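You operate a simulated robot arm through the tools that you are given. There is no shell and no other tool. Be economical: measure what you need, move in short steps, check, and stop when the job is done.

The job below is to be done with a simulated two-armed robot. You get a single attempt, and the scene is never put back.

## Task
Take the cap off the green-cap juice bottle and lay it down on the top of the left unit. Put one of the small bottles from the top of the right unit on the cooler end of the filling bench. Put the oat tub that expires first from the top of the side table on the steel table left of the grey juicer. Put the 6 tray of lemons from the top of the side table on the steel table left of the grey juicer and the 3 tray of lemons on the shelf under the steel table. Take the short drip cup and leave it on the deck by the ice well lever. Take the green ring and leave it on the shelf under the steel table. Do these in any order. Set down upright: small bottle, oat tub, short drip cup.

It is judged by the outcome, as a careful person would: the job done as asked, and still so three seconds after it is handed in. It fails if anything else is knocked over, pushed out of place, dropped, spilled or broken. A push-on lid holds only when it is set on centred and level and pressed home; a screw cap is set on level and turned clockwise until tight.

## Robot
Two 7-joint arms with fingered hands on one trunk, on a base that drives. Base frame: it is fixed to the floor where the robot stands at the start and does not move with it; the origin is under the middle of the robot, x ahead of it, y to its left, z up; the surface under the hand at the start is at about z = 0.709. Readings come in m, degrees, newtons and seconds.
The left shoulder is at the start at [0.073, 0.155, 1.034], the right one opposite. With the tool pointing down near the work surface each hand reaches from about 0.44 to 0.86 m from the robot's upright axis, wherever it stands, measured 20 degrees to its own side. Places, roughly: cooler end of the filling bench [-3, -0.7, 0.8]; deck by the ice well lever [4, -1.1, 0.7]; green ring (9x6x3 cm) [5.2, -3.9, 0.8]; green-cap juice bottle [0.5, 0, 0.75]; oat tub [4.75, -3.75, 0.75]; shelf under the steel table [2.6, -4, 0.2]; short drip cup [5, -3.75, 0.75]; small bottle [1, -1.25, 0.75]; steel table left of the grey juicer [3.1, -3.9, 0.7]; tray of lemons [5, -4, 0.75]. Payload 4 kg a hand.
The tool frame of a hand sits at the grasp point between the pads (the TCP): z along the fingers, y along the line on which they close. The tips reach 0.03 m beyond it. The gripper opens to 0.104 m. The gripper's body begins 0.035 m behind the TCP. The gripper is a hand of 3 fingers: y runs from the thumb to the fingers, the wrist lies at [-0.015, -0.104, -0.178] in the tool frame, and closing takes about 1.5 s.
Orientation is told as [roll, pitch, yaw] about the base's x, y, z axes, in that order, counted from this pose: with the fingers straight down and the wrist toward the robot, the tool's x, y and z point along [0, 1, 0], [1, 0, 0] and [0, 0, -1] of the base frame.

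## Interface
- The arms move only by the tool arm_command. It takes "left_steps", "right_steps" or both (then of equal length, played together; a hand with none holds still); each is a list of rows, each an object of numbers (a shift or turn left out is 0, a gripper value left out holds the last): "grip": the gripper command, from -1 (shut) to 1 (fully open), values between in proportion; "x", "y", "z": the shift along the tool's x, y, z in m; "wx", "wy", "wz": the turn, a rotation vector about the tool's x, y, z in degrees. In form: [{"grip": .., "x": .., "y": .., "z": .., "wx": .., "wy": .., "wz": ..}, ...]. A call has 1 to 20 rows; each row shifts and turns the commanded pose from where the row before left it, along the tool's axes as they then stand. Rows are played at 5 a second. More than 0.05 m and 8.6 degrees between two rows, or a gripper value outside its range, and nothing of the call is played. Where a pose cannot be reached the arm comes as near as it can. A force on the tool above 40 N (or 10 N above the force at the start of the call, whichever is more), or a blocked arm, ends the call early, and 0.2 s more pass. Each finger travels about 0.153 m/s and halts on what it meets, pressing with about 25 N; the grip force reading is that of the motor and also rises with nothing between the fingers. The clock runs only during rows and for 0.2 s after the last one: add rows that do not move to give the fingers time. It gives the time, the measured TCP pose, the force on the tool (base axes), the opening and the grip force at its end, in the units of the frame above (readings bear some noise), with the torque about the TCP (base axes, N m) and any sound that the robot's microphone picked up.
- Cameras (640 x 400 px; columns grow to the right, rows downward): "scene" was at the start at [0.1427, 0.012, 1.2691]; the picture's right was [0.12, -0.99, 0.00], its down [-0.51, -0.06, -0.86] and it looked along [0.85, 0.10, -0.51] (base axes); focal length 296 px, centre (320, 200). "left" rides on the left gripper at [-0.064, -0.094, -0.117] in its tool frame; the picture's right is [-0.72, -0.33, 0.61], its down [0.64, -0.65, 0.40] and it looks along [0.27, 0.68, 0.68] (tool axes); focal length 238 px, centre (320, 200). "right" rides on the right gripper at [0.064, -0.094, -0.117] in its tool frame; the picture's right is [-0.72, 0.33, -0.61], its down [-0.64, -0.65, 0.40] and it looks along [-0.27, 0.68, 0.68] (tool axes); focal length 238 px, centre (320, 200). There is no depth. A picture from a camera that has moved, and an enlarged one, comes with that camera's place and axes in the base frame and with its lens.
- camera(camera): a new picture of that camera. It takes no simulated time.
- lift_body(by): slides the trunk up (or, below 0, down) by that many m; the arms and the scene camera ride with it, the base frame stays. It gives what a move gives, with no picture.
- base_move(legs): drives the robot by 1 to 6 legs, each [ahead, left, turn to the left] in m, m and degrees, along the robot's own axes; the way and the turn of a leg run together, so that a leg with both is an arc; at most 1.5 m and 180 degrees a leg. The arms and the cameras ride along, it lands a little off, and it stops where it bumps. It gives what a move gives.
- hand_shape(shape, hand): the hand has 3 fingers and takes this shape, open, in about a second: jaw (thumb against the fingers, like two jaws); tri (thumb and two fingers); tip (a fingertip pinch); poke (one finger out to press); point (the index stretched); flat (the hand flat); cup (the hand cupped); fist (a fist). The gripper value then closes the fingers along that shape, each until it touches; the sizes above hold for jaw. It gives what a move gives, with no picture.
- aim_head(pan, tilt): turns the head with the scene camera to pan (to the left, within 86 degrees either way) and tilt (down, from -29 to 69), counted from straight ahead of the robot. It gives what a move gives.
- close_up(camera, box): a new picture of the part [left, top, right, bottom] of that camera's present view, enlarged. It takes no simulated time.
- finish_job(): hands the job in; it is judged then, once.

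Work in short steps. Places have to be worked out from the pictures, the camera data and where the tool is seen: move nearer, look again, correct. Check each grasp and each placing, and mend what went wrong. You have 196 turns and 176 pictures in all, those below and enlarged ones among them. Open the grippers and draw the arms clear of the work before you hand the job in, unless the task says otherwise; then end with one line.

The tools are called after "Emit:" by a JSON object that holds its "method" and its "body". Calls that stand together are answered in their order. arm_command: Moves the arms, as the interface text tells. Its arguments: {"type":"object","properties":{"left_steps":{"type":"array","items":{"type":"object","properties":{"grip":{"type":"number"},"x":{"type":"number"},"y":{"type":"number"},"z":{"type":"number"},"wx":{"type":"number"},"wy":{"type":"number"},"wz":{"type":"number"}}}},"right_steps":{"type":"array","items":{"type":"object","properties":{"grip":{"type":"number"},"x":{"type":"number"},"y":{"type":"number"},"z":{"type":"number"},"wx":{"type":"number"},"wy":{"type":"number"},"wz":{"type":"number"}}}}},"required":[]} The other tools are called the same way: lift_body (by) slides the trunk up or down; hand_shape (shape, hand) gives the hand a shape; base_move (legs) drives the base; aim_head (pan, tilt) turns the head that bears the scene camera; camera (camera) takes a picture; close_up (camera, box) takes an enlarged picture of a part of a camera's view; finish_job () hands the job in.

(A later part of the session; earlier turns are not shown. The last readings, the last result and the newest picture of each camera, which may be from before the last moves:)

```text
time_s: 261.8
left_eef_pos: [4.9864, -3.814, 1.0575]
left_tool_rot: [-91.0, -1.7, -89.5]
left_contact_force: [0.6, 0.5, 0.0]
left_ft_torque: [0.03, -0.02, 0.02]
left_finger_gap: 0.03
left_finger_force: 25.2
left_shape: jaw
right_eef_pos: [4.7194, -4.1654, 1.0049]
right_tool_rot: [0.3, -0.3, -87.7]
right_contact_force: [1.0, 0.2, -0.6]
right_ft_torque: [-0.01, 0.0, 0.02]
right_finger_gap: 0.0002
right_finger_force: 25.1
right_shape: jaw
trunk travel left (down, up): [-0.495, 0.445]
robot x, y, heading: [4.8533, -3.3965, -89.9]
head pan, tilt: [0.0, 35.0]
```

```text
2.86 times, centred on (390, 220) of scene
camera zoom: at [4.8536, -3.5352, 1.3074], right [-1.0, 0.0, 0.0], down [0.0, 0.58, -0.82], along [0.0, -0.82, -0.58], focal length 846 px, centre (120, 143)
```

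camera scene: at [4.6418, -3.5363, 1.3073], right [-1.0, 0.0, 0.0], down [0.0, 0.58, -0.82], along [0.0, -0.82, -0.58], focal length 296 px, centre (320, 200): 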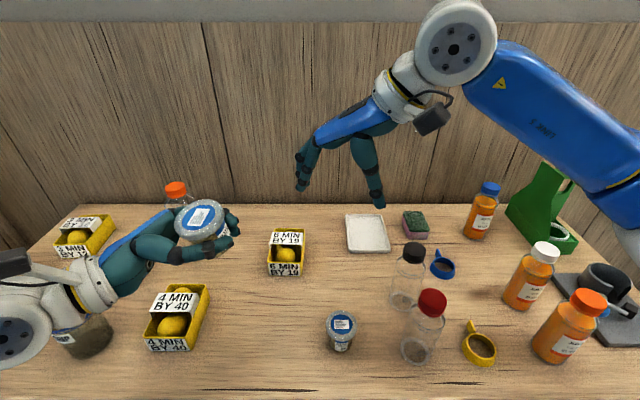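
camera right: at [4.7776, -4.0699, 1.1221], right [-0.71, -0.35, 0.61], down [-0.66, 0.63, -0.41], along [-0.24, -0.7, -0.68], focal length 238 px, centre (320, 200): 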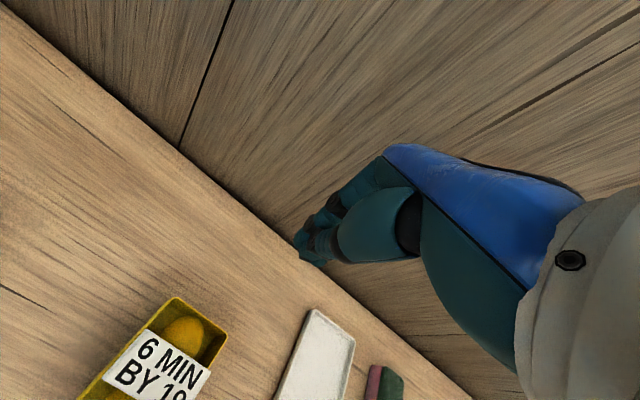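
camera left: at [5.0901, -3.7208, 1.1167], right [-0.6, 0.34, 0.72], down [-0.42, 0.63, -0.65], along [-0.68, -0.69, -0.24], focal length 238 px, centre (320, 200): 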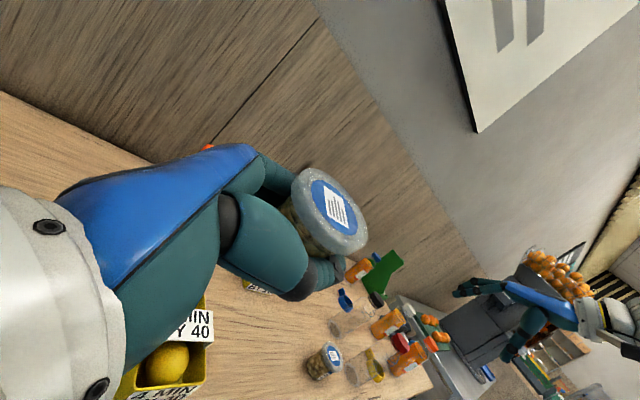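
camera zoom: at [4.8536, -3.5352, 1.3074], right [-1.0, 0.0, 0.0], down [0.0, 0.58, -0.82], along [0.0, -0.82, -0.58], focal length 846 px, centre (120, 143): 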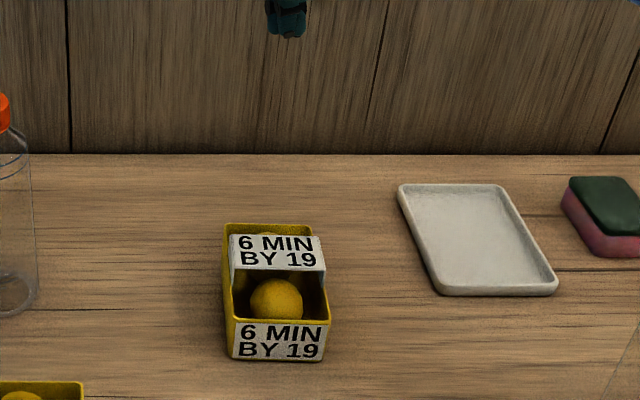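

The tray's back edge is at y≈-4.134 and my closed fingertips are 3 cm behind it. I'll lower behind it and pull 18 cm toward me in small steps.

Emit:
{"method": "arm_command", "body": {"right_steps": [{"z": 0.045}, {"z": 0.045}, {"z": 0.045}, {"z": 0.045}, {"z": 0.02}, {"z": 0.01}, {}]}}

Emit:
{"method": "arm_command", "body": {"right_steps": [{"y": -0.012}, {"y": -0.012}, {"y": -0.012}, {"y": -0.012}, {"y": -0.012}, {"y": -0.012}, {"y": -0.012}, {"y": -0.012}, {"y": -0.012}, {"y": -0.012}, {"y": -0.012}, {"y": -0.012}, {"y": -0.012}, {"y": -0.012}, {"y": -0.012}, {"y": -0.012}, {}]}}

Emit:
{"method": "camera", "body": {"camera": "scene"}}

```text
time_s: 263.4
left_eef_pos: [4.9865, -3.8144, 1.0583]
left_tool_rot: [-90.9, -1.8, -89.5]
left_contact_force: [0.0, -0.8, -0.8]
left_ft_torque: [-0.02, -0.01, 0.03]
left_finger_gap: 0.0299
left_finger_force: 25.1
left_shape: jaw
right_eef_pos: [4.718, -4.1667, 0.7919]
right_tool_rot: [0.1, -0.2, -87.8]
right_contact_force: [0.7, -0.2, -0.3]
right_ft_torque: [0.0, 0.02, 0.02]
right_finger_gap: 0.0
right_finger_force: 25.2
right_shape: jaw
trunk travel left (down, up): [-0.495, 0.445]
robot x, y, heading: [4.8535, -3.3954, -89.8]
head pan, tilt: [0.0, 35.0]
```

```text
time_s: 267.0
left_eef_pos: [4.9857, -3.8148, 1.0581]
left_tool_rot: [-90.9, -1.7, -89.4]
left_contact_force: [-0.5, 0.1, -0.3]
left_ft_torque: [-0.01, -0.04, -0.01]
left_finger_gap: 0.0299
left_finger_force: 24.8
left_shape: jaw
right_eef_pos: [4.7117, -3.9748, 0.7916]
right_tool_rot: [0.2, -0.1, -87.8]
right_contact_force: [-0.3, -0.1, -0.4]
right_ft_torque: [0.03, 0.0, 0.03]
right_finger_gap: 0.0
right_finger_force: 24.7
right_shape: jaw
trunk travel left (down, up): [-0.495, 0.445]
robot x, y, heading: [4.8536, -3.3956, -89.9]
head pan, tilt: [0.0, 35.0]
```

```text
61 pictures are left
camera scene: at [4.8528, -3.5356, 1.3073], right [-1.0, 0.0, 0.0], down [0.0, 0.58, -0.82], along [0.0, -0.82, -0.58], focal length 296 px, centre (320, 200)
```

scene: 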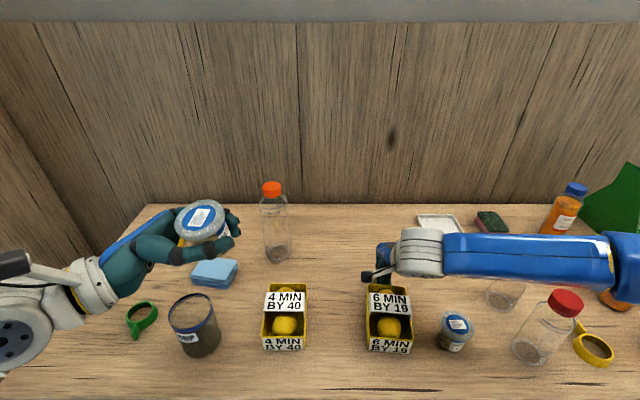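

The tray slid neatly forward, with its centre now near [4.71, -3.895]. I'll lift the right hand off, open it, raise and shift the left hand with the tub, then strafe right so the tray is left of centre.

Emit:
{"method": "arm_command", "body": {"right_steps": [{"y": 0.015}, {"z": -0.045}, {"z": -0.045}, {"z": -0.045}, {"z": -0.045}, {"grip": 1}, {}, {}], "left_steps": [{"x": -0.03}, {"x": -0.03}, {"x": -0.03}, {"x": -0.03}, {"z": -0.03}, {"z": -0.03}, {"z": -0.03}, {}]}}

Emit:
{"method": "base_move", "body": {"legs": [[0, -0.25, 0]]}}

Emit:
{"method": "arm_command", "body": {"right_steps": [{"y": -0.03}, {"y": -0.03, "x": 0.02}, {"x": 0.04}, {"x": 0.04}, {"wz": -8}, {"wz": -8}, {"wz": -8}, {"wz": -8}, {"wz": -8}, {"wz": -8}, {"wz": -8}, {"wz": -8}, {"wz": -8}, {"wz": -8}, {}]}}

Emit:
{"method": "camera", "body": {"camera": "scene"}}

Emit:
{"method": "camera", "body": {"camera": "right"}}

```text
time_s: 268.8
left_eef_pos: [5.079, -3.8112, 1.1756]
left_tool_rot: [-90.9, -1.8, -89.5]
left_contact_force: [0.5, 0.1, -1.3]
left_ft_torque: [-0.02, 0.03, 0.05]
left_finger_gap: 0.0298
left_finger_force: 24.9
left_shape: jaw
right_eef_pos: [4.712, -3.9889, 0.9739]
right_tool_rot: [0.1, -0.2, -87.7]
right_contact_force: [-0.4, -0.4, 0.1]
right_ft_torque: [-0.02, -0.01, 0.01]
right_finger_gap: 0.1033
right_finger_force: 0.1
right_shape: jaw
trunk travel left (down, up): [-0.495, 0.445]
robot x, y, heading: [4.8534, -3.3941, -89.9]
head pan, tilt: [0.0, 35.0]
```

```text
time_s: 270.6
left_eef_pos: [4.8392, -3.8115, 1.1743]
left_tool_rot: [-91.5, -1.7, -89.3]
left_contact_force: [0.2, 0.1, -0.2]
left_ft_torque: [0.0, 0.01, -0.04]
left_finger_gap: 0.0293
left_finger_force: 24.8
left_shape: jaw
right_eef_pos: [4.4715, -3.9914, 0.9739]
right_tool_rot: [-0.3, -0.3, -87.5]
right_contact_force: [1.1, 0.4, 0.5]
right_ft_torque: [0.02, 0.05, -0.02]
right_finger_gap: 0.1035
right_finger_force: 0.0
right_shape: jaw
trunk travel left (down, up): [-0.495, 0.445]
robot x, y, heading: [4.5984, -3.3947, -89.9]
head pan, tilt: [0.0, 35.0]
```

```text
time_s: 273.8
left_eef_pos: [4.8273, -3.8098, 1.1781]
left_tool_rot: [-91.0, -1.6, -89.3]
left_contact_force: [0.6, 0.0, -0.9]
left_ft_torque: [0.0, 0.03, 0.02]
left_finger_gap: 0.0296
left_finger_force: 25.1
left_shape: jaw
right_eef_pos: [4.56, -3.9264, 0.9737]
right_tool_rot: [-0.2, -0.4, -31.5]
right_contact_force: [-1.0, -0.7, 0.3]
right_ft_torque: [0.01, 0.05, 0.0]
right_finger_gap: 0.1037
right_finger_force: 0.0
right_shape: jaw
right hand out of reach, approached as far as the arm can: row 12, 13, 14
trunk travel left (down, up): [-0.495, 0.445]
robot x, y, heading: [4.6017, -3.3961, -89.7]
head pan, tilt: [0.0, 35.0]
```

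```text
60 pictures are left
camera scene: at [4.6025, -3.5363, 1.3074], right [-1.0, 0.0, 0.0], down [0.0, 0.58, -0.82], along [0.0, -0.82, -0.58], focal length 296 px, centre (320, 200)
```

scene: 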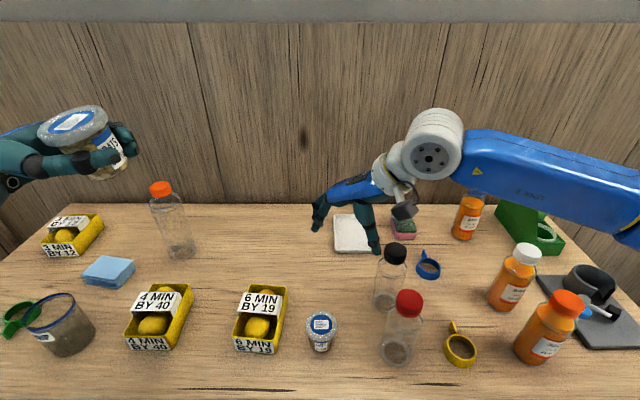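

```text
59 pictures are left
camera right: at [4.5119, -3.8224, 1.0897], right [-0.1, -0.78, 0.62], down [-0.89, -0.21, -0.41], along [0.45, -0.59, -0.67], focal length 238 px, centre (320, 200)
```

right: 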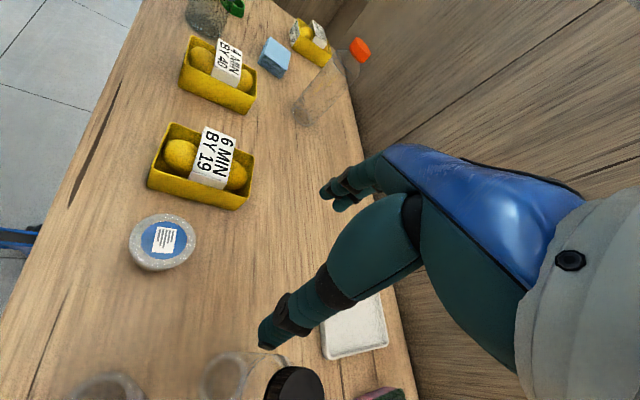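

The right hand is still right of the tray; I'll move it over the tray (left of my centre) and continue the yaw there.

Emit:
{"method": "arm_command", "body": {"right_steps": [{"x": 0.026, "y": 0.028}, {"x": 0.026, "y": 0.028}, {"x": 0.026, "y": 0.028}, {"x": 0.026, "y": 0.028}, {"wz": -6}, {"wz": -6}, {"wz": -6}, {"wz": -6}, {}]}}

Emit:
{"method": "camera", "body": {"camera": "right"}}

```text
time_s: 275.8
left_eef_pos: [4.8277, -3.8089, 1.1772]
left_tool_rot: [-90.9, -1.7, -89.3]
left_contact_force: [-0.3, 0.2, -0.6]
left_ft_torque: [0.0, 0.0, -0.02]
left_finger_gap: 0.0294
left_finger_force: 24.9
left_shape: jaw
right_eef_pos: [4.71, -3.8958, 0.974]
right_tool_rot: [-0.2, -0.3, -16.4]
right_contact_force: [-0.8, -0.8, -0.1]
right_ft_torque: [-0.03, 0.0, -0.02]
right_finger_gap: 0.1037
right_finger_force: 0.1
right_shape: jaw
right hand out of reach, approached as far as the arm can: row 7, 8
trunk travel left (down, up): [-0.495, 0.445]
robot x, y, heading: [4.6042, -3.3997, -89.6]
head pan, tilt: [0.0, 35.0]
```

```text
58 pictures are left
camera right: at [4.637, -3.8084, 1.0909], right [0.11, -0.78, 0.62], down [-0.81, -0.43, -0.41], along [0.58, -0.45, -0.67], focal length 238 px, centre (320, 200)
```

right: 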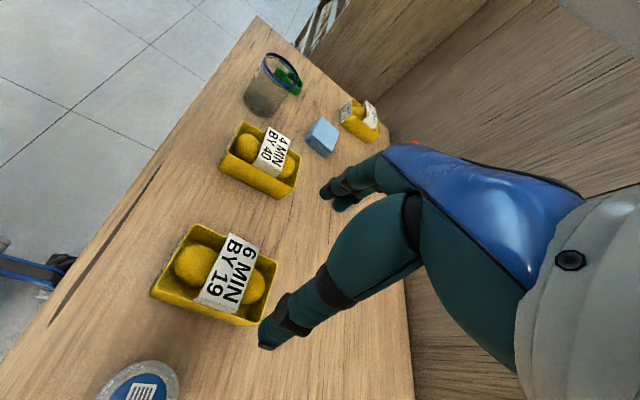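

The yaw reached -16° in world terms, and the tray centre is about [4.720, -3.892], square to the table. Turning the base +12° and strafing right 9 cm keeps this arm pose but squares the hand.

Emit:
{"method": "base_move", "body": {"legs": [[0, 0, 12], [0, -0.093, 0]]}}

Emit:
{"method": "camera", "body": {"camera": "right"}}

Emit:
{"method": "camera", "body": {"camera": "scene"}}

```text
time_s: 277.7
left_eef_pos: [4.8454, -3.7685, 1.1736]
left_tool_rot: [-92.1, -1.7, -77.3]
left_contact_force: [1.3, -0.3, -0.4]
left_ft_torque: [-0.02, 0.03, -0.09]
left_finger_gap: 0.0297
left_finger_force: 24.7
left_shape: jaw
right_eef_pos: [4.7436, -3.8759, 0.9726]
right_tool_rot: [-0.5, 0.7, -4.5]
right_contact_force: [0.1, 0.1, 0.2]
right_ft_torque: [-0.06, 0.07, 0.02]
right_finger_gap: 0.1035
right_finger_force: 0.0
right_shape: jaw
trunk travel left (down, up): [-0.495, 0.445]
robot x, y, heading: [4.5154, -3.4133, -77.7]
head pan, tilt: [0.0, 35.0]
```

```text
57 pictures are left
camera right: at [4.6554, -3.8054, 1.09], right [0.28, -0.74, 0.62], down [-0.71, -0.59, -0.39], along [0.65, -0.33, -0.68], focal length 238 px, centre (320, 200)
```

right: 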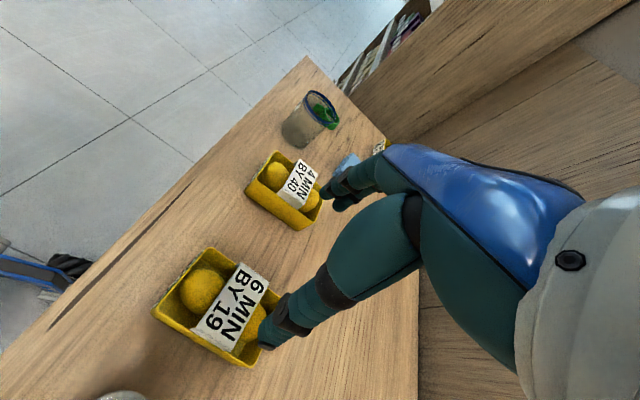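

```text
56 pictures are left
camera scene: at [4.5728, -3.5457, 1.307], right [-0.98, -0.21, 0.02], down [-0.14, 0.56, -0.82], along [0.16, -0.8, -0.58], focal length 296 px, centre (320, 200)
```

scene: 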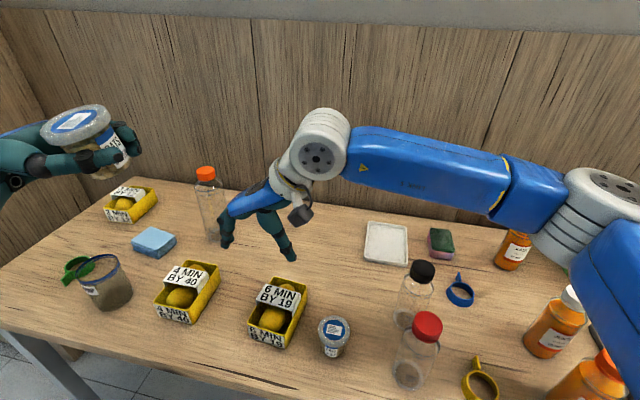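

The hand yaw (-4.5°) now matches the tray's (-6°). From the hand camera the tray centre is [4.7195, -3.888], so I shift onto it and descend to z≈0.87 to check.

Emit:
{"method": "arm_command", "body": {"right_steps": [{"x": -0.014, "y": -0.023}, {"z": 0.045}, {"z": 0.045}, {}, {}]}}

Emit:
{"method": "camera", "body": {"camera": "right"}}

Emit:
{"method": "close_up", "body": {"camera": "scene", "box": [200, 210, 380, 370]}}

```text
time_s: 278.9
left_eef_pos: [4.8159, -3.7732, 1.1791]
left_tool_rot: [-90.8, -1.7, -77.2]
left_contact_force: [-0.1, -0.2, -0.5]
left_ft_torque: [0.01, 0.0, -0.02]
left_finger_gap: 0.0296
left_finger_force: 24.7
left_shape: jaw
right_eef_pos: [4.7126, -3.8845, 0.8849]
right_tool_rot: [-0.1, -0.8, -4.6]
right_contact_force: [-0.3, -0.5, 0.1]
right_ft_torque: [-0.04, -0.04, -0.05]
right_finger_gap: 0.1041
right_finger_force: 0.1
right_shape: jaw
right hand out of reach, approached as far as the arm can: row 1
trunk travel left (down, up): [-0.495, 0.445]
robot x, y, heading: [4.5102, -3.4171, -77.7]
head pan, tilt: [0.0, 35.0]
```

```text
55 pictures are left
camera right: at [4.622, -3.8147, 1.0013], right [0.26, -0.74, 0.62], down [-0.7, -0.59, -0.41], along [0.67, -0.32, -0.67], focal length 238 px, centre (320, 200)
```

right: 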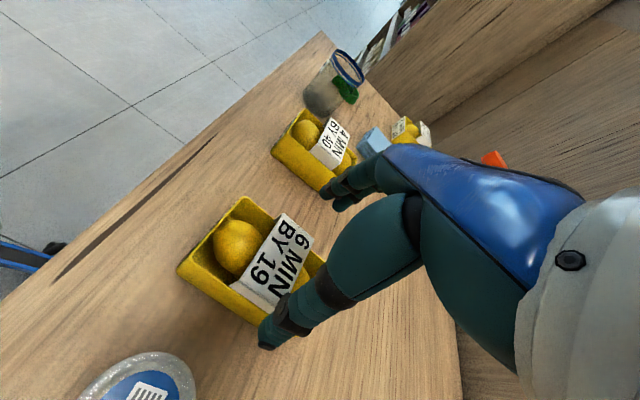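

```text
2.50 times, centred on (290, 290) of scene
camera zoom: at [4.5405, -3.553, 1.3073], right [-0.98, -0.21, 0.0], down [-0.12, 0.56, -0.82], along [0.17, -0.8, -0.58], focal length 741 px, centre (395, -25)
```

zoom: 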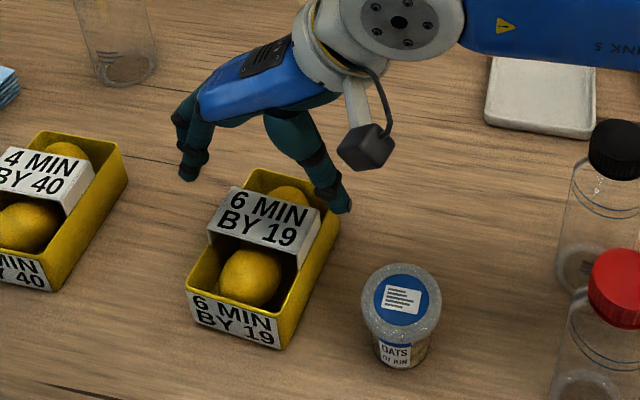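

The centres agree to about 6 mm. I'll correct, align the yaw by 2.5°, and lower to TCP z≈0.787 with the fingers outside both walls.

Emit:
{"method": "arm_command", "body": {"right_steps": [{"y": 0.006, "x": -0.002, "wz": 2.5}, {"z": 0.03}, {"z": 0.03}, {"z": 0.02}, {"z": 0.01}, {"z": 0.008}, {}]}}

Emit:
{"method": "camera", "body": {"camera": "right"}}

Emit:
{"method": "close_up", "body": {"camera": "scene", "box": [200, 210, 380, 370]}}

```text
time_s: 280.5
left_eef_pos: [4.8194, -3.769, 1.1812]
left_tool_rot: [-91.0, -2.0, -77.2]
left_contact_force: [0.1, 0.7, -0.9]
left_ft_torque: [0.02, 0.03, 0.01]
left_finger_gap: 0.0293
left_finger_force: 25.4
left_shape: jaw
right_eef_pos: [4.7251, -3.8874, 0.7961]
right_tool_rot: [-0.6, -1.1, -7.0]
right_contact_force: [-1.0, -3.7, 38.3]
right_ft_torque: [0.34, 0.11, -0.04]
right_finger_gap: 0.1038
right_finger_force: 0.1
right_shape: jaw
trunk travel left (down, up): [-0.495, 0.445]
robot x, y, heading: [4.5106, -3.4161, -78.0]
head pan, tilt: [0.0, 35.0]
```

```text
53 pictures are left
camera right: at [4.6357, -3.812, 0.9096], right [0.23, -0.75, 0.63], down [-0.72, -0.56, -0.41], along [0.66, -0.36, -0.66], focal length 238 px, centre (320, 200)
```

right: 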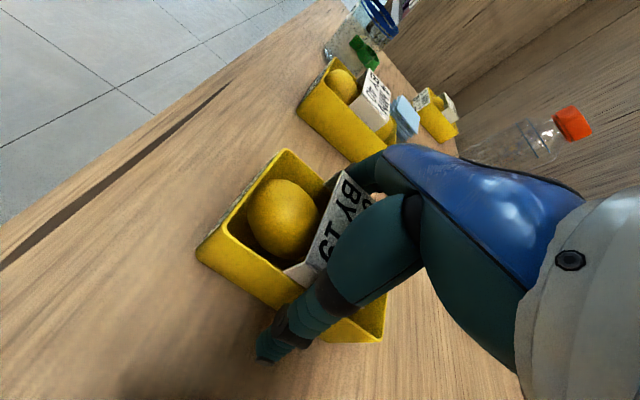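

```text
2.50 times, centred on (290, 290) of scene
camera zoom: at [4.544, -3.5458, 1.3086], right [-0.98, -0.21, 0.0], down [-0.12, 0.56, -0.82], along [0.17, -0.8, -0.57], focal length 741 px, centre (395, -25)
```

zoom: 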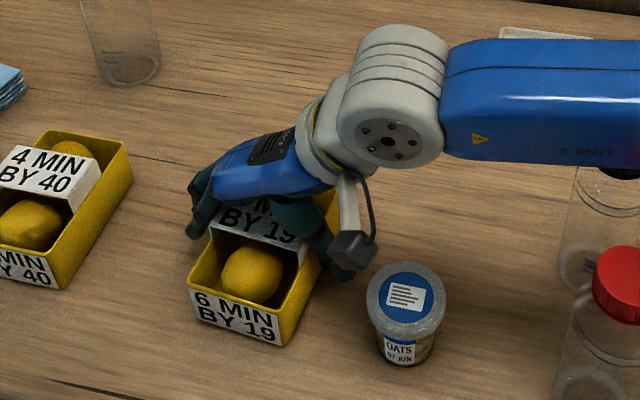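

The palm is resting on the label card (38 N) and the fingers straddle the tray. I'll raise 4 mm and close on the side walls.

Emit:
{"method": "arm_command", "body": {"right_steps": [{"z": -0.006}, {}, {"grip": 0.7}, {}, {"grip": 0.4}, {}, {"grip": -0.2}, {}, {}, {"grip": -1}, {}, {}]}}

Emit:
{"method": "camera", "body": {"camera": "right"}}

```text
time_s: 283.1
left_eef_pos: [4.8203, -3.7698, 1.1784]
left_tool_rot: [-90.9, -1.8, -77.4]
left_contact_force: [0.4, -0.2, -1.0]
left_ft_torque: [0.01, -0.02, -0.01]
left_finger_gap: 0.0296
left_finger_force: 25.1
left_shape: jaw
right_eef_pos: [4.7227, -3.8881, 0.7935]
right_tool_rot: [-0.4, -0.5, -7.0]
right_contact_force: [1.0, 0.0, 15.8]
right_ft_torque: [0.07, -0.69, -0.17]
right_finger_gap: 0.0699
right_finger_force: 25.5
right_shape: jaw
trunk travel left (down, up): [-0.495, 0.445]
robot x, y, heading: [4.5181, -3.4175, -77.7]
head pan, tilt: [0.0, 35.0]
```

```text
51 pictures are left
camera right: at [4.6352, -3.8125, 0.9108], right [0.23, -0.75, 0.62], down [-0.72, -0.56, -0.41], along [0.65, -0.35, -0.67], focal length 238 px, centre (320, 200)
```

right: 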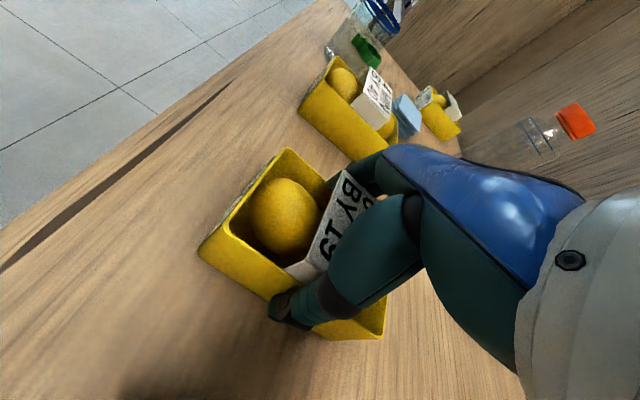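

The grip closed on the tray's walls, at a gap of 0.07. I'll lift slowly and check it hangs level.

Emit:
{"method": "arm_command", "body": {"right_steps": [{"z": -0.01}, {"z": -0.02}, {"z": -0.03}, {"z": -0.03}, {"z": -0.03}, {"z": -0.03}, {}]}}

Emit:
{"method": "camera", "body": {"camera": "scene"}}

```text
time_s: 284.7
left_eef_pos: [4.8213, -3.7722, 1.1781]
left_tool_rot: [-90.8, -1.7, -77.2]
left_contact_force: [-0.2, 0.0, -1.1]
left_ft_torque: [0.01, -0.01, -0.01]
left_finger_gap: 0.0294
left_finger_force: 24.9
left_shape: jaw
right_eef_pos: [4.7208, -3.8863, 0.9464]
right_tool_rot: [-0.1, -0.3, -7.0]
right_contact_force: [0.3, 0.1, -2.2]
right_ft_torque: [-0.01, -0.01, -0.04]
right_finger_gap: 0.0695
right_finger_force: 24.8
right_shape: jaw
trunk travel left (down, up): [-0.495, 0.445]
robot x, y, heading: [4.5153, -3.4167, -77.6]
head pan, tilt: [0.0, 35.0]
```

```text
50 pictures are left
camera scene: at [4.5467, -3.552, 1.3073], right [-0.98, -0.21, 0.0], down [-0.12, 0.56, -0.82], along [0.17, -0.8, -0.58], focal length 296 px, centre (320, 200)
```

scene: 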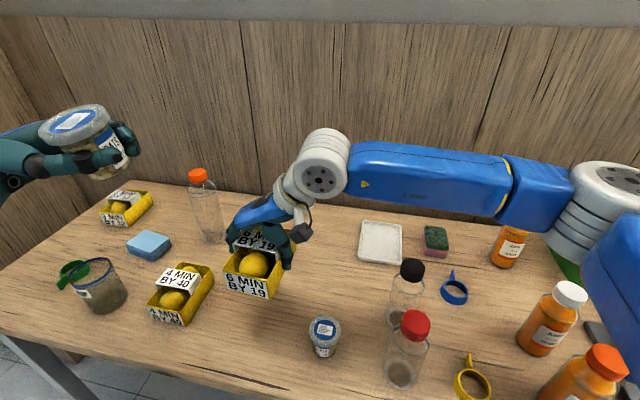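

The tray hangs level. I'll back off and strafe to face the steel table near x≈3.15.

Emit:
{"method": "base_move", "body": {"legs": [[-0.6, 0, 0], [0, 0, -12.3], [0, -1.25, 0]]}}

Emit:
{"method": "camera", "body": {"camera": "scene"}}

```text
time_s: 294.6
left_eef_pos: [3.3937, -3.2542, 1.1776]
left_tool_rot: [-91.0, -1.8, -88.6]
left_contact_force: [-0.2, 0.8, -0.7]
left_ft_torque: [0.01, 0.0, 0.03]
left_finger_gap: 0.0293
left_finger_force: 25.0
left_shape: jaw
right_eef_pos: [3.2746, -3.3466, 0.9466]
right_tool_rot: [-0.2, -0.4, -18.3]
right_contact_force: [-0.5, 0.6, -1.6]
right_ft_torque: [-0.03, 0.01, 0.0]
right_finger_gap: 0.0696
right_finger_force: 24.6
right_shape: jaw
trunk travel left (down, up): [-0.495, 0.445]
robot x, y, heading: [3.1643, -2.8445, -89.1]
head pan, tilt: [0.0, 35.0]
```

```text
49 pictures are left
camera scene: at [3.1691, -2.9844, 1.3073], right [-1.0, -0.02, 0.0], down [-0.01, 0.58, -0.82], along [0.01, -0.82, -0.58], focal length 296 px, centre (320, 200)
```

scene: 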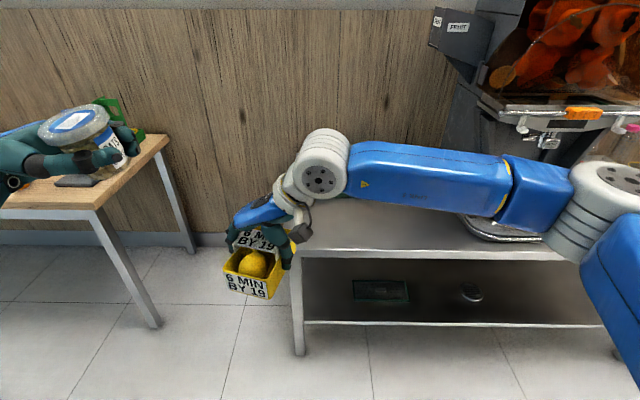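

The steel table's left end is at about x≈3.25 and the juicer starts at x≈2.71. My sideways forearm would come near the juicer, so I yaw the right hand back to straight and shift it right, which also clears the view.

Emit:
{"method": "arm_command", "body": {"right_steps": [{"wz": 8}, {"wz": 8}, {"wz": 8}, {"wz": 8}, {"wz": 8}, {"wz": 8}, {"wz": 8}, {"wz": 8}, {"wz": 7}, {"x": -0.04}, {"x": -0.04}, {"x": -0.04}, {"x": -0.04}, {"x": -0.04}, {}]}}

Emit:
{"method": "base_move", "body": {"legs": [[0.3, 0, -1]]}}

Emit:
{"method": "camera", "body": {"camera": "scene"}}

Emit:
{"method": "camera", "body": {"camera": "right"}}

```text
time_s: 297.8
left_eef_pos: [3.3916, -3.2534, 1.1789]
left_tool_rot: [-90.9, -1.8, -88.6]
left_contact_force: [-0.5, -0.3, 0.7]
left_ft_torque: [-0.04, -0.03, -0.03]
left_finger_gap: 0.0295
left_finger_force: 25.2
left_shape: jaw
right_eef_pos: [3.073, -3.3465, 0.9458]
right_tool_rot: [0.5, -0.4, -89.3]
right_contact_force: [-0.1, 0.0, -2.6]
right_ft_torque: [0.0, -0.03, -0.01]
right_finger_gap: 0.0696
right_finger_force: 25.2
right_shape: jaw
trunk travel left (down, up): [-0.495, 0.445]
robot x, y, heading: [3.1601, -2.845, -89.4]
head pan, tilt: [0.0, 35.0]
```

```text
time_s: 299.9
left_eef_pos: [3.387, -3.5579, 1.1803]
left_tool_rot: [-90.9, -1.8, -89.5]
left_contact_force: [0.6, 0.0, -0.7]
left_ft_torque: [-0.04, 0.0, 0.03]
left_finger_gap: 0.0298
left_finger_force: 24.8
left_shape: jaw
right_eef_pos: [3.0673, -3.6473, 0.9466]
right_tool_rot: [0.5, -0.5, -90.1]
right_contact_force: [0.2, -0.2, -2.3]
right_ft_torque: [-0.02, -0.02, -0.01]
right_finger_gap: 0.0694
right_finger_force: 25.5
right_shape: jaw
trunk travel left (down, up): [-0.495, 0.445]
robot x, y, heading: [3.1634, -3.1496, -89.9]
head pan, tilt: [0.0, 35.0]
```

```text
48 pictures are left
camera scene: at [3.1657, -3.2848, 1.3075], right [-1.0, 0.0, 0.0], down [0.0, 0.57, -0.82], along [0.0, -0.82, -0.57], focal length 296 px, centre (320, 200)
```

scene: 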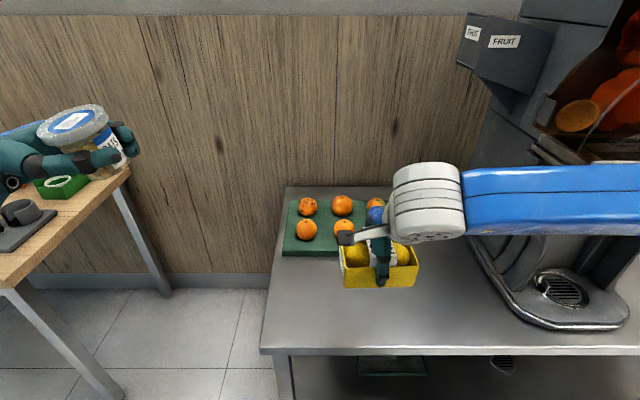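

```text
47 pictures are left
camera right: at [3.1305, -3.5534, 1.0633], right [-0.72, -0.32, 0.61], down [-0.64, 0.65, -0.41], along [-0.27, -0.69, -0.68], focal length 238 px, centre (320, 200)
```

right: 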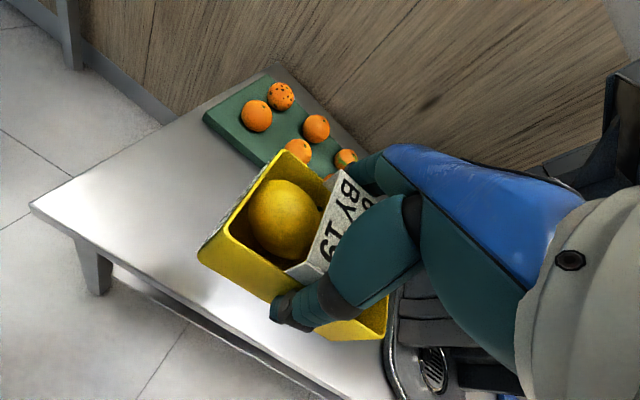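

The front area left of the juicer is free, with the orange board behind it. I'll move the tray to about [2.97, -3.73], then lower until contact.

Emit:
{"method": "arm_command", "body": {"right_steps": [{"x": -0.035, "y": 0.028}, {"x": -0.035, "y": 0.028}, {"x": -0.027, "y": 0.027}, {"z": 0.045}, {"z": 0.045}, {"z": 0.045}, {"z": 0.03}, {}, {"z": 0.006}, {"z": 0.006}, {"z": 0.006}, {"z": 0.006}, {"z": 0.006}, {"z": 0.006}]}}

Emit:
{"method": "camera", "body": {"camera": "right"}}

```text
time_s: 302.9
left_eef_pos: [3.3872, -3.5567, 1.1794]
left_tool_rot: [-90.9, -1.9, -89.5]
left_contact_force: [-0.3, -0.6, -0.1]
left_ft_torque: [0.03, 0.0, -0.05]
left_finger_gap: 0.0293
left_finger_force: 25.2
left_shape: jaw
right_eef_pos: [2.9715, -3.7295, 0.744]
right_tool_rot: [0.3, -0.5, -90.2]
right_contact_force: [-0.1, -0.3, -3.0]
right_ft_torque: [-0.01, 0.01, 0.01]
right_finger_gap: 0.0694
right_finger_force: 25.0
right_shape: jaw
trunk travel left (down, up): [-0.495, 0.445]
robot x, y, heading: [3.1647, -3.1439, -90.1]
head pan, tilt: [0.0, 35.0]
```

```text
46 pictures are left
camera right: at [3.0346, -3.6363, 0.8617], right [-0.73, -0.32, 0.61], down [-0.64, 0.65, -0.41], along [-0.27, -0.69, -0.67], focal length 238 px, centre (320, 200)
```

right: 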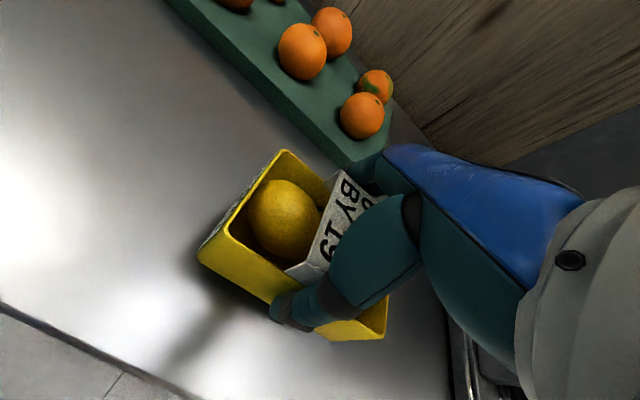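

There's no contact yet and the shadow shows a gap, so I keep lowering in 5 mm rows until touch.

Emit:
{"method": "arm_command", "body": {"right_steps": [{"z": 0.005}, {"z": 0.005}, {"z": 0.005}, {"z": 0.005}, {"z": 0.005}, {"z": 0.005}]}}

```text
time_s: 304.3
left_eef_pos: [3.3873, -3.5566, 1.1792]
left_tool_rot: [-90.8, -1.7, -89.5]
left_contact_force: [1.2, -0.7, -0.1]
left_ft_torque: [0.0, 0.03, -0.01]
left_finger_gap: 0.0295
left_finger_force: 24.6
left_shape: jaw
right_eef_pos: [2.9722, -3.7304, 0.717]
right_tool_rot: [0.5, -0.4, -90.2]
right_contact_force: [-0.1, -0.4, -1.0]
right_ft_torque: [-0.06, 0.03, 0.01]
right_finger_gap: 0.0696
right_finger_force: 24.7
right_shape: jaw
trunk travel left (down, up): [-0.495, 0.445]
robot x, y, heading: [3.1656, -3.1479, -90.0]
head pan, tilt: [0.0, 35.0]
```

Still no firm contact (the force changed from -3 to -1 N). I continue.

Emit:
{"method": "arm_command", "body": {"right_steps": [{"z": 0.004}, {"z": 0.004}, {"z": 0.004}, {}]}}

Emit:
{"method": "camera", "body": {"camera": "right"}}

```text
time_s: 305.2
left_eef_pos: [3.387, -3.5543, 1.1791]
left_tool_rot: [-90.9, -1.8, -89.7]
left_contact_force: [0.0, 0.7, -0.5]
left_ft_torque: [-0.01, 0.01, -0.01]
left_finger_gap: 0.0295
left_finger_force: 25.1
left_shape: jaw
right_eef_pos: [2.9736, -3.7359, 0.7149]
right_tool_rot: [0.7, -1.8, -90.1]
right_contact_force: [-1.5, 8.7, 23.4]
right_ft_torque: [0.3, 0.0, 0.01]
right_finger_gap: 0.0695
right_finger_force: 24.6
right_shape: jaw
trunk travel left (down, up): [-0.495, 0.445]
robot x, y, heading: [3.163, -3.1465, -90.1]
head pan, tilt: [0.0, 35.0]
stopped in row 4 (right hand): the force on the tool passed its limit at 42 N (the readings are from after the stop); the commanded pose is now the measured one
```

```text
45 pictures are left
camera right: at [3.0362, -3.6394, 0.8295], right [-0.73, -0.31, 0.61], down [-0.63, 0.64, -0.43], along [-0.26, -0.7, -0.66], focal length 238 px, centre (320, 200)
```

right: 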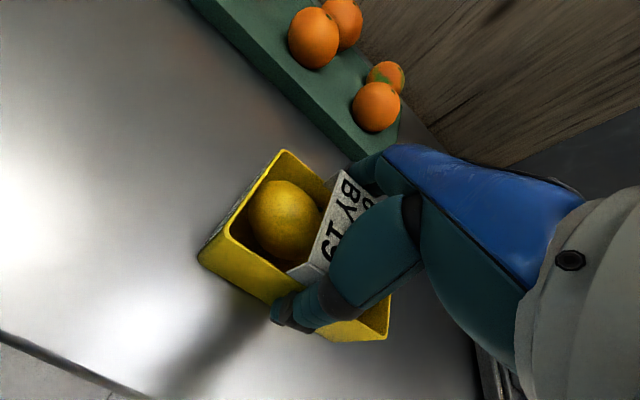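

Contact was made at TCP 0.715, so the surface is at about z 0.668. I'll relieve the pressure, open, and lift away.

Emit:
{"method": "arm_command", "body": {"right_steps": [{"z": -0.003}, {}, {"grip": 0.2}, {}, {"grip": 0.6}, {"grip": 1}, {}, {}, {"z": -0.03}, {"z": -0.04}, {"z": -0.045}, {"z": -0.045}, {"z": -0.045}, {}]}}

Emit:
{"method": "camera", "body": {"camera": "scene"}}

```text
time_s: 308.2
left_eef_pos: [3.3868, -3.5583, 1.1779]
left_tool_rot: [-90.9, -1.8, -89.5]
left_contact_force: [1.1, -0.9, 0.1]
left_ft_torque: [0.03, -0.02, -0.04]
left_finger_gap: 0.0294
left_finger_force: 24.9
left_shape: jaw
right_eef_pos: [2.9709, -3.7324, 0.9195]
right_tool_rot: [0.6, -1.1, -90.1]
right_contact_force: [-0.1, 0.9, -1.8]
right_ft_torque: [-0.01, 0.0, -0.01]
right_finger_gap: 0.104
right_finger_force: 0.1
right_shape: jaw
trunk travel left (down, up): [-0.495, 0.445]
robot x, y, heading: [3.1659, -3.146, -89.9]
head pan, tilt: [0.0, 35.0]
```

```text
44 pictures are left
camera scene: at [3.1655, -3.2864, 1.3072], right [-1.0, 0.0, 0.0], down [0.0, 0.58, -0.82], along [0.0, -0.82, -0.58], focal length 296 px, centre (320, 200)
```

scene: 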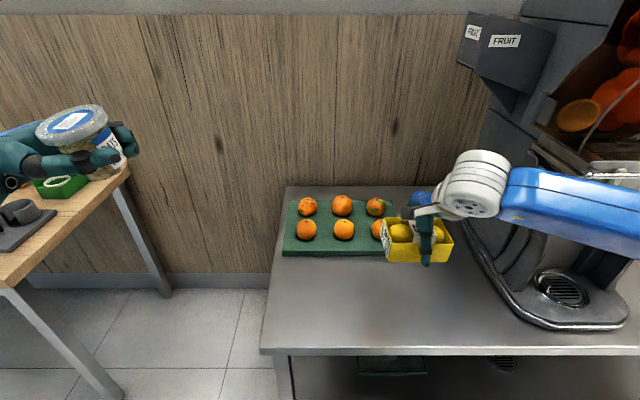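

The tray seems to have come up with the open hand (about 2 N still hanging). I'll look with the right camera.

Emit:
{"method": "camera", "body": {"camera": "right"}}

Emit:
{"method": "close_up", "body": {"camera": "scene", "box": [350, 170, 510, 290]}}

```text
43 pictures are left
camera right: at [3.0341, -3.6371, 1.0354], right [-0.73, -0.31, 0.61], down [-0.63, 0.65, -0.42], along [-0.26, -0.7, -0.67], focal length 238 px, centre (320, 200)
```

right: 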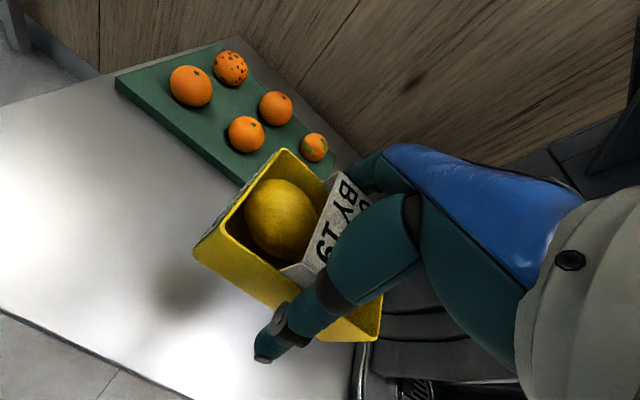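

```text
3.33 times, centred on (430, 230) of scene
camera zoom: at [3.1655, -3.2864, 1.3072], right [-1.0, 0.0, 0.0], down [0.0, 0.58, -0.82], along [0.0, -0.82, -0.58], focal length 988 px, centre (-47, 100)
```

zoom: 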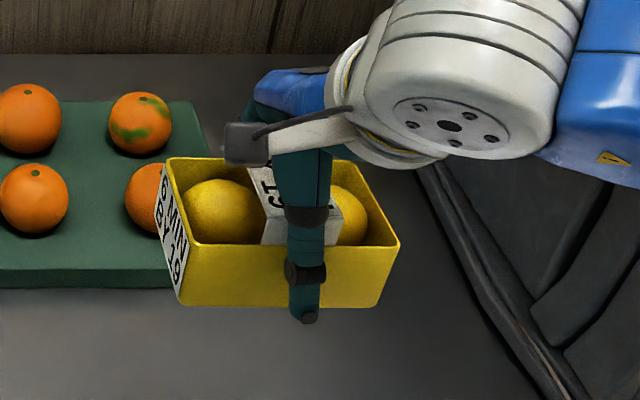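

The label card is wedged between the thumb and finger bases, so the open hand still carries it. I'll lower the tray back onto the table, then rock the hand to free it before lifting.

Emit:
{"method": "arm_command", "body": {"right_steps": [{"z": 0.045}, {"z": 0.045}, {"z": 0.045}, {"z": 0.045}, {"z": 0.012}, {"z": 0.006}, {"z": 0.005}, {}]}}

Emit:
{"method": "arm_command", "body": {"right_steps": [{"wx": 5, "z": -0.004}, {"wx": 5, "z": -0.006}, {"wx": -5}, {"wx": -5}, {"wx": -5, "z": -0.006}, {"wx": -5, "z": -0.006}, {"wx": 5}, {"wx": 5}, {"z": -0.02}, {"z": -0.03}, {"z": -0.04}, {}]}}

Emit:
{"method": "camera", "body": {"camera": "right"}}

```text
time_s: 310.0
left_eef_pos: [3.3867, -3.555, 1.1791]
left_tool_rot: [-91.0, -1.9, -89.5]
left_contact_force: [0.5, 0.2, -0.9]
left_ft_torque: [0.0, 0.01, -0.03]
left_finger_gap: 0.0295
left_finger_force: 25.2
left_shape: jaw
right_eef_pos: [2.974, -3.7362, 0.7155]
right_tool_rot: [0.5, -1.6, -90.3]
right_contact_force: [-1.1, -0.6, 10.5]
right_ft_torque: [0.13, -0.06, 0.0]
right_finger_gap: 0.1037
right_finger_force: 0.0
right_shape: jaw
trunk travel left (down, up): [-0.495, 0.445]
robot x, y, heading: [3.167, -3.148, -90.0]
head pan, tilt: [0.0, 35.0]
```

```text
time_s: 312.6
left_eef_pos: [3.3874, -3.5573, 1.1786]
left_tool_rot: [-90.9, -1.9, -89.4]
left_contact_force: [-0.4, -0.2, -0.5]
left_ft_torque: [0.0, 0.01, 0.01]
left_finger_gap: 0.0296
left_finger_force: 24.9
left_shape: jaw
right_eef_pos: [2.9691, -3.7334, 0.8282]
right_tool_rot: [0.5, -1.2, -90.3]
right_contact_force: [-1.0, 0.0, -0.7]
right_ft_torque: [0.02, 0.02, -0.01]
right_finger_gap: 0.104
right_finger_force: 0.1
right_shape: jaw
trunk travel left (down, up): [-0.495, 0.445]
robot x, y, heading: [3.1665, -3.1448, -90.1]
head pan, tilt: [0.0, 35.0]
```

```text
41 pictures are left
camera right: at [3.0325, -3.6381, 0.9435], right [-0.73, -0.31, 0.61], down [-0.63, 0.65, -0.42], along [-0.27, -0.7, -0.67], focal length 238 px, centre (320, 200)
```

right: 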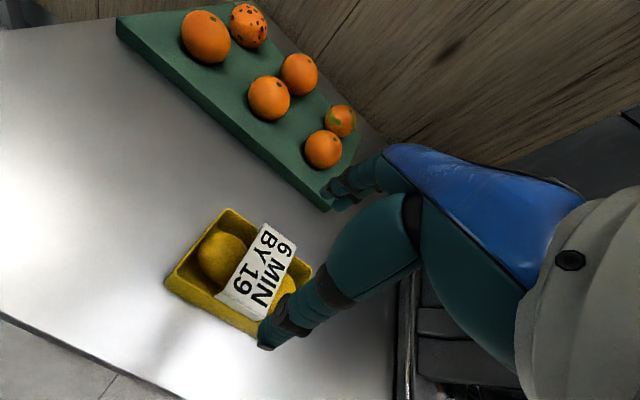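

The tray is free and stands on the steel table. I'll raise the right hand, lower the trunk 0.12 m, and bring the tub over to about [3.16, -3.74].

Emit:
{"method": "arm_command", "body": {"right_steps": [{"z": -0.045}, {"z": -0.045}, {"z": -0.045}, {"z": -0.045}, {"z": -0.03}, {"y": -0.04}, {"y": -0.04}, {"x": -0.03}], "left_steps": [{"z": 0.038, "y": 0.031}, {"z": 0.038, "y": 0.031}, {"z": 0.038, "y": 0.031}, {"z": 0.038, "y": 0.031}, {"z": 0.038, "y": 0.031}, {"z": 0.037, "y": 0.03}, {}, {}]}}

Emit:
{"method": "lift_body", "body": {"by": -0.12}}

Emit:
{"method": "arm_command", "body": {"left_steps": [{"x": 0.045}, {"x": 0.045}, {"x": 0.045}, {"x": 0.045}, {"x": 0.045}, {"x": 0.045}, {"x": 0.03}, {}]}}

Emit:
{"method": "camera", "body": {"camera": "scene"}}

```text
time_s: 314.4
left_eef_pos: [3.1599, -3.7443, 1.1909]
left_tool_rot: [-90.8, -1.9, -89.5]
left_contact_force: [0.1, 0.2, -0.2]
left_ft_torque: [-0.02, 0.0, -0.02]
left_finger_gap: 0.0294
left_finger_force: 24.8
left_shape: jaw
right_eef_pos: [2.9378, -3.6491, 1.0343]
right_tool_rot: [0.5, -1.2, -90.2]
right_contact_force: [-0.4, -0.5, 0.2]
right_ft_torque: [-0.01, -0.02, 0.0]
right_finger_gap: 0.1039
right_finger_force: 0.0
right_shape: jaw
trunk travel left (down, up): [-0.495, 0.445]
robot x, y, heading: [3.1627, -3.1435, -90.1]
head pan, tilt: [0.0, 35.0]
```

```text
time_s: 315.9
left_eef_pos: [3.1609, -3.7441, 1.0715]
left_tool_rot: [-90.8, -1.9, -89.5]
left_contact_force: [-0.5, -0.1, -1.2]
left_ft_torque: [-0.01, 0.03, -0.02]
left_finger_gap: 0.0294
left_finger_force: 25.1
left_shape: jaw
right_eef_pos: [2.939, -3.6474, 0.9146]
right_tool_rot: [0.6, -1.3, -90.3]
right_contact_force: [-0.6, 0.8, -0.4]
right_ft_torque: [0.01, -0.03, 0.01]
right_finger_gap: 0.1039
right_finger_force: 0.1
right_shape: jaw
trunk travel left (down, up): [-0.375, 0.565]
robot x, y, heading: [3.1655, -3.1474, -89.8]
head pan, tilt: [0.0, 35.0]
```

```text
time_s: 317.7
left_eef_pos: [3.1565, -3.7532, 0.7727]
left_tool_rot: [-90.8, -2.0, -89.6]
left_contact_force: [-0.2, 0.9, -0.7]
left_ft_torque: [0.02, 0.04, 0.0]
left_finger_gap: 0.0294
left_finger_force: 25.2
left_shape: jaw
right_eef_pos: [2.9384, -3.6475, 0.9131]
right_tool_rot: [0.6, -1.2, -90.3]
right_contact_force: [-0.4, -1.0, 0.2]
right_ft_torque: [0.01, 0.03, 0.0]
right_finger_gap: 0.1038
right_finger_force: 0.0
right_shape: jaw
trunk travel left (down, up): [-0.375, 0.565]
robot x, y, heading: [3.1659, -3.1473, -89.9]
head pan, tilt: [0.0, 35.0]
```

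```text
40 pictures are left
camera scene: at [3.1641, -3.2855, 1.1874], right [-1.0, 0.0, 0.0], down [0.0, 0.58, -0.82], along [0.0, -0.82, -0.58], focal length 296 px, centre (320, 200)
```

scene: 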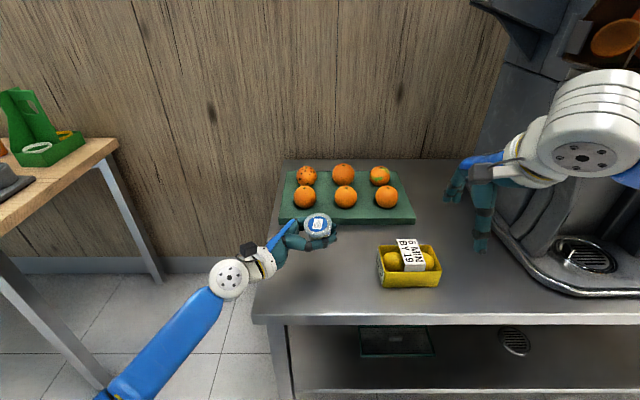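

The tub is above a free spot. I'll lower slowly until it touches.

Emit:
{"method": "arm_command", "body": {"left_steps": [{"x": 0.012}, {"x": 0.008}, {"x": 0.004}, {"x": 0.004}, {"x": 0.004}, {}]}}

Emit:
{"method": "close_up", "body": {"camera": "scene", "box": [240, 190, 380, 290]}}

```text
time_s: 319.1
left_eef_pos: [3.1574, -3.7542, 0.7392]
left_tool_rot: [-90.8, -1.9, -89.5]
left_contact_force: [0.3, -0.2, -0.4]
left_ft_torque: [0.02, -0.01, 0.0]
left_finger_gap: 0.0292
left_finger_force: 24.9
left_shape: jaw
right_eef_pos: [2.9388, -3.6492, 0.9141]
right_tool_rot: [0.6, -1.2, -90.1]
right_contact_force: [0.0, -0.3, -0.4]
right_ft_torque: [-0.01, 0.0, 0.0]
right_finger_gap: 0.1041
right_finger_force: 0.1
right_shape: jaw
trunk travel left (down, up): [-0.375, 0.565]
robot x, y, heading: [3.1654, -3.1443, -90.0]
head pan, tilt: [0.0, 35.0]
```

```text
4.00 times, centred on (310, 240) of scene
camera zoom: at [3.164, -3.2855, 1.1874], right [-1.0, 0.0, 0.0], down [0.0, 0.58, -0.82], along [0.0, -0.82, -0.58], focal length 1185 px, centre (360, 40)
```

zoom: 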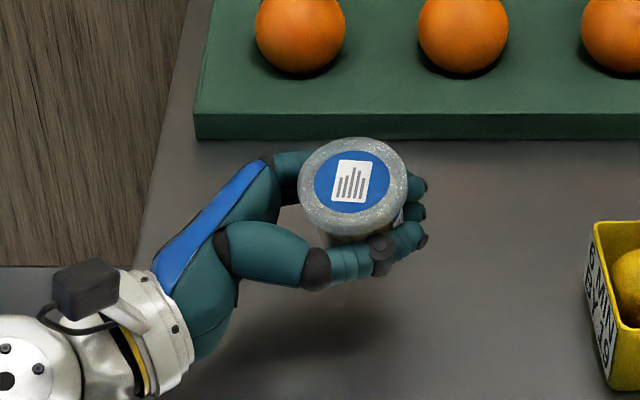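

The lid ellipse suggests the tub leans about 16° toward me. I'll rotate the hand -16° about its axis to level it, then recheck.

Emit:
{"method": "arm_command", "body": {"left_steps": [{"wz": -8}, {"wz": -8}, {}]}}

Emit:
{"method": "close_up", "body": {"camera": "scene", "box": [240, 190, 380, 290]}}

```text
time_s: 319.9
left_eef_pos: [3.1569, -3.7546, 0.7398]
left_tool_rot: [-90.9, 14.2, -89.8]
left_contact_force: [0.0, 0.1, -1.6]
left_ft_torque: [0.01, 0.06, 0.04]
left_finger_gap: 0.0293
left_finger_force: 24.7
left_shape: jaw
right_eef_pos: [2.9389, -3.6487, 0.9141]
right_tool_rot: [0.6, -1.3, -90.1]
right_contact_force: [1.1, 0.2, 0.0]
right_ft_torque: [0.02, -0.02, 0.0]
right_finger_gap: 0.1037
right_finger_force: 0.0
right_shape: jaw
trunk travel left (down, up): [-0.375, 0.565]
robot x, y, heading: [3.1632, -3.1464, -89.7]
head pan, tilt: [0.0, 35.0]
```

```text
4.00 times, centred on (310, 240) of scene
camera zoom: at [3.1641, -3.2856, 1.1873], right [-1.0, 0.0, 0.0], down [0.0, 0.58, -0.82], along [0.0, -0.82, -0.58], focal length 1185 px, centre (360, 40)
```

zoom: 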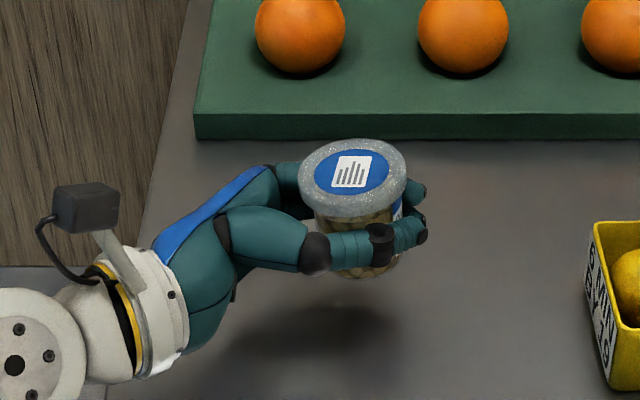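

The lid ratio now matches level (0.66). I'll lower straight down until contact.

Emit:
{"method": "arm_command", "body": {"left_steps": [{"x": 0.0077, "y": 0.0022}, {"x": 0.0038, "y": 0.0011}, {"x": 0.0038, "y": 0.0011}, {"x": 0.0038, "y": 0.0011}, {"x": 0.0038, "y": 0.0011}, {}]}}

```text
time_s: 321.3
left_eef_pos: [3.155, -3.7551, 0.7148]
left_tool_rot: [-90.8, 14.3, -89.9]
left_contact_force: [0.6, 0.1, -0.5]
left_ft_torque: [0.0, 0.0, 0.01]
left_finger_gap: 0.0292
left_finger_force: 25.2
left_shape: jaw
right_eef_pos: [2.9381, -3.6484, 0.914]
right_tool_rot: [0.7, -1.2, -90.2]
right_contact_force: [0.0, -1.0, 0.0]
right_ft_torque: [-0.01, 0.0, 0.03]
right_finger_gap: 0.104
right_finger_force: 0.1
right_shape: jaw
trunk travel left (down, up): [-0.375, 0.565]
robot x, y, heading: [3.165, -3.1441, -90.0]
head pan, tilt: [0.0, 35.0]
```

No contact yet, so I continue down in 3 mm rows.

Emit:
{"method": "arm_command", "body": {"left_steps": [{"x": 0.0029, "y": 0.0008}, {"x": 0.0029, "y": 0.0008}, {"x": 0.0029, "y": 0.0008}, {"x": 0.0029, "y": 0.0008}, {}]}}

Emit:
{"method": "close_up", "body": {"camera": "scene", "box": [240, 190, 380, 290]}}

```text
time_s: 322.5
left_eef_pos: [3.1563, -3.7545, 0.7035]
left_tool_rot: [-90.8, 14.1, -89.8]
left_contact_force: [-0.9, -1.2, 1.5]
left_ft_torque: [0.09, -0.18, -0.03]
left_finger_gap: 0.029
left_finger_force: 25.1
left_shape: jaw
right_eef_pos: [2.939, -3.6495, 0.9142]
right_tool_rot: [0.6, -1.1, -90.2]
right_contact_force: [-0.6, 0.5, -0.3]
right_ft_torque: [-0.03, 0.01, -0.01]
right_finger_gap: 0.1041
right_finger_force: 0.0
right_shape: jaw
trunk travel left (down, up): [-0.375, 0.565]
robot x, y, heading: [3.1645, -3.1481, -89.9]
head pan, tilt: [0.0, 35.0]
```

```text
4.00 times, centred on (310, 240) of scene
camera zoom: at [3.1639, -3.2853, 1.1874], right [-1.0, 0.0, 0.0], down [0.0, 0.58, -0.82], along [0.0, -0.82, -0.58], focal length 1185 px, centre (360, 40)
```

zoom: 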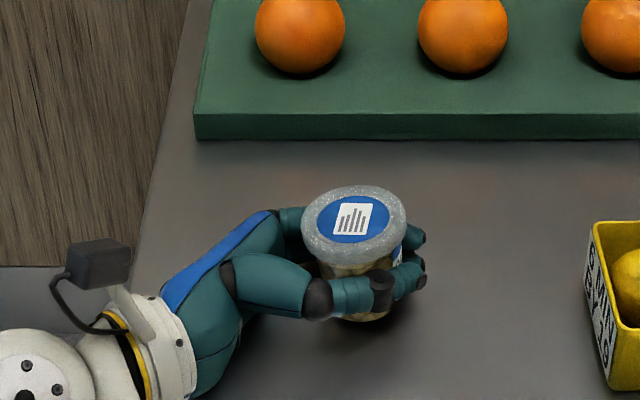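

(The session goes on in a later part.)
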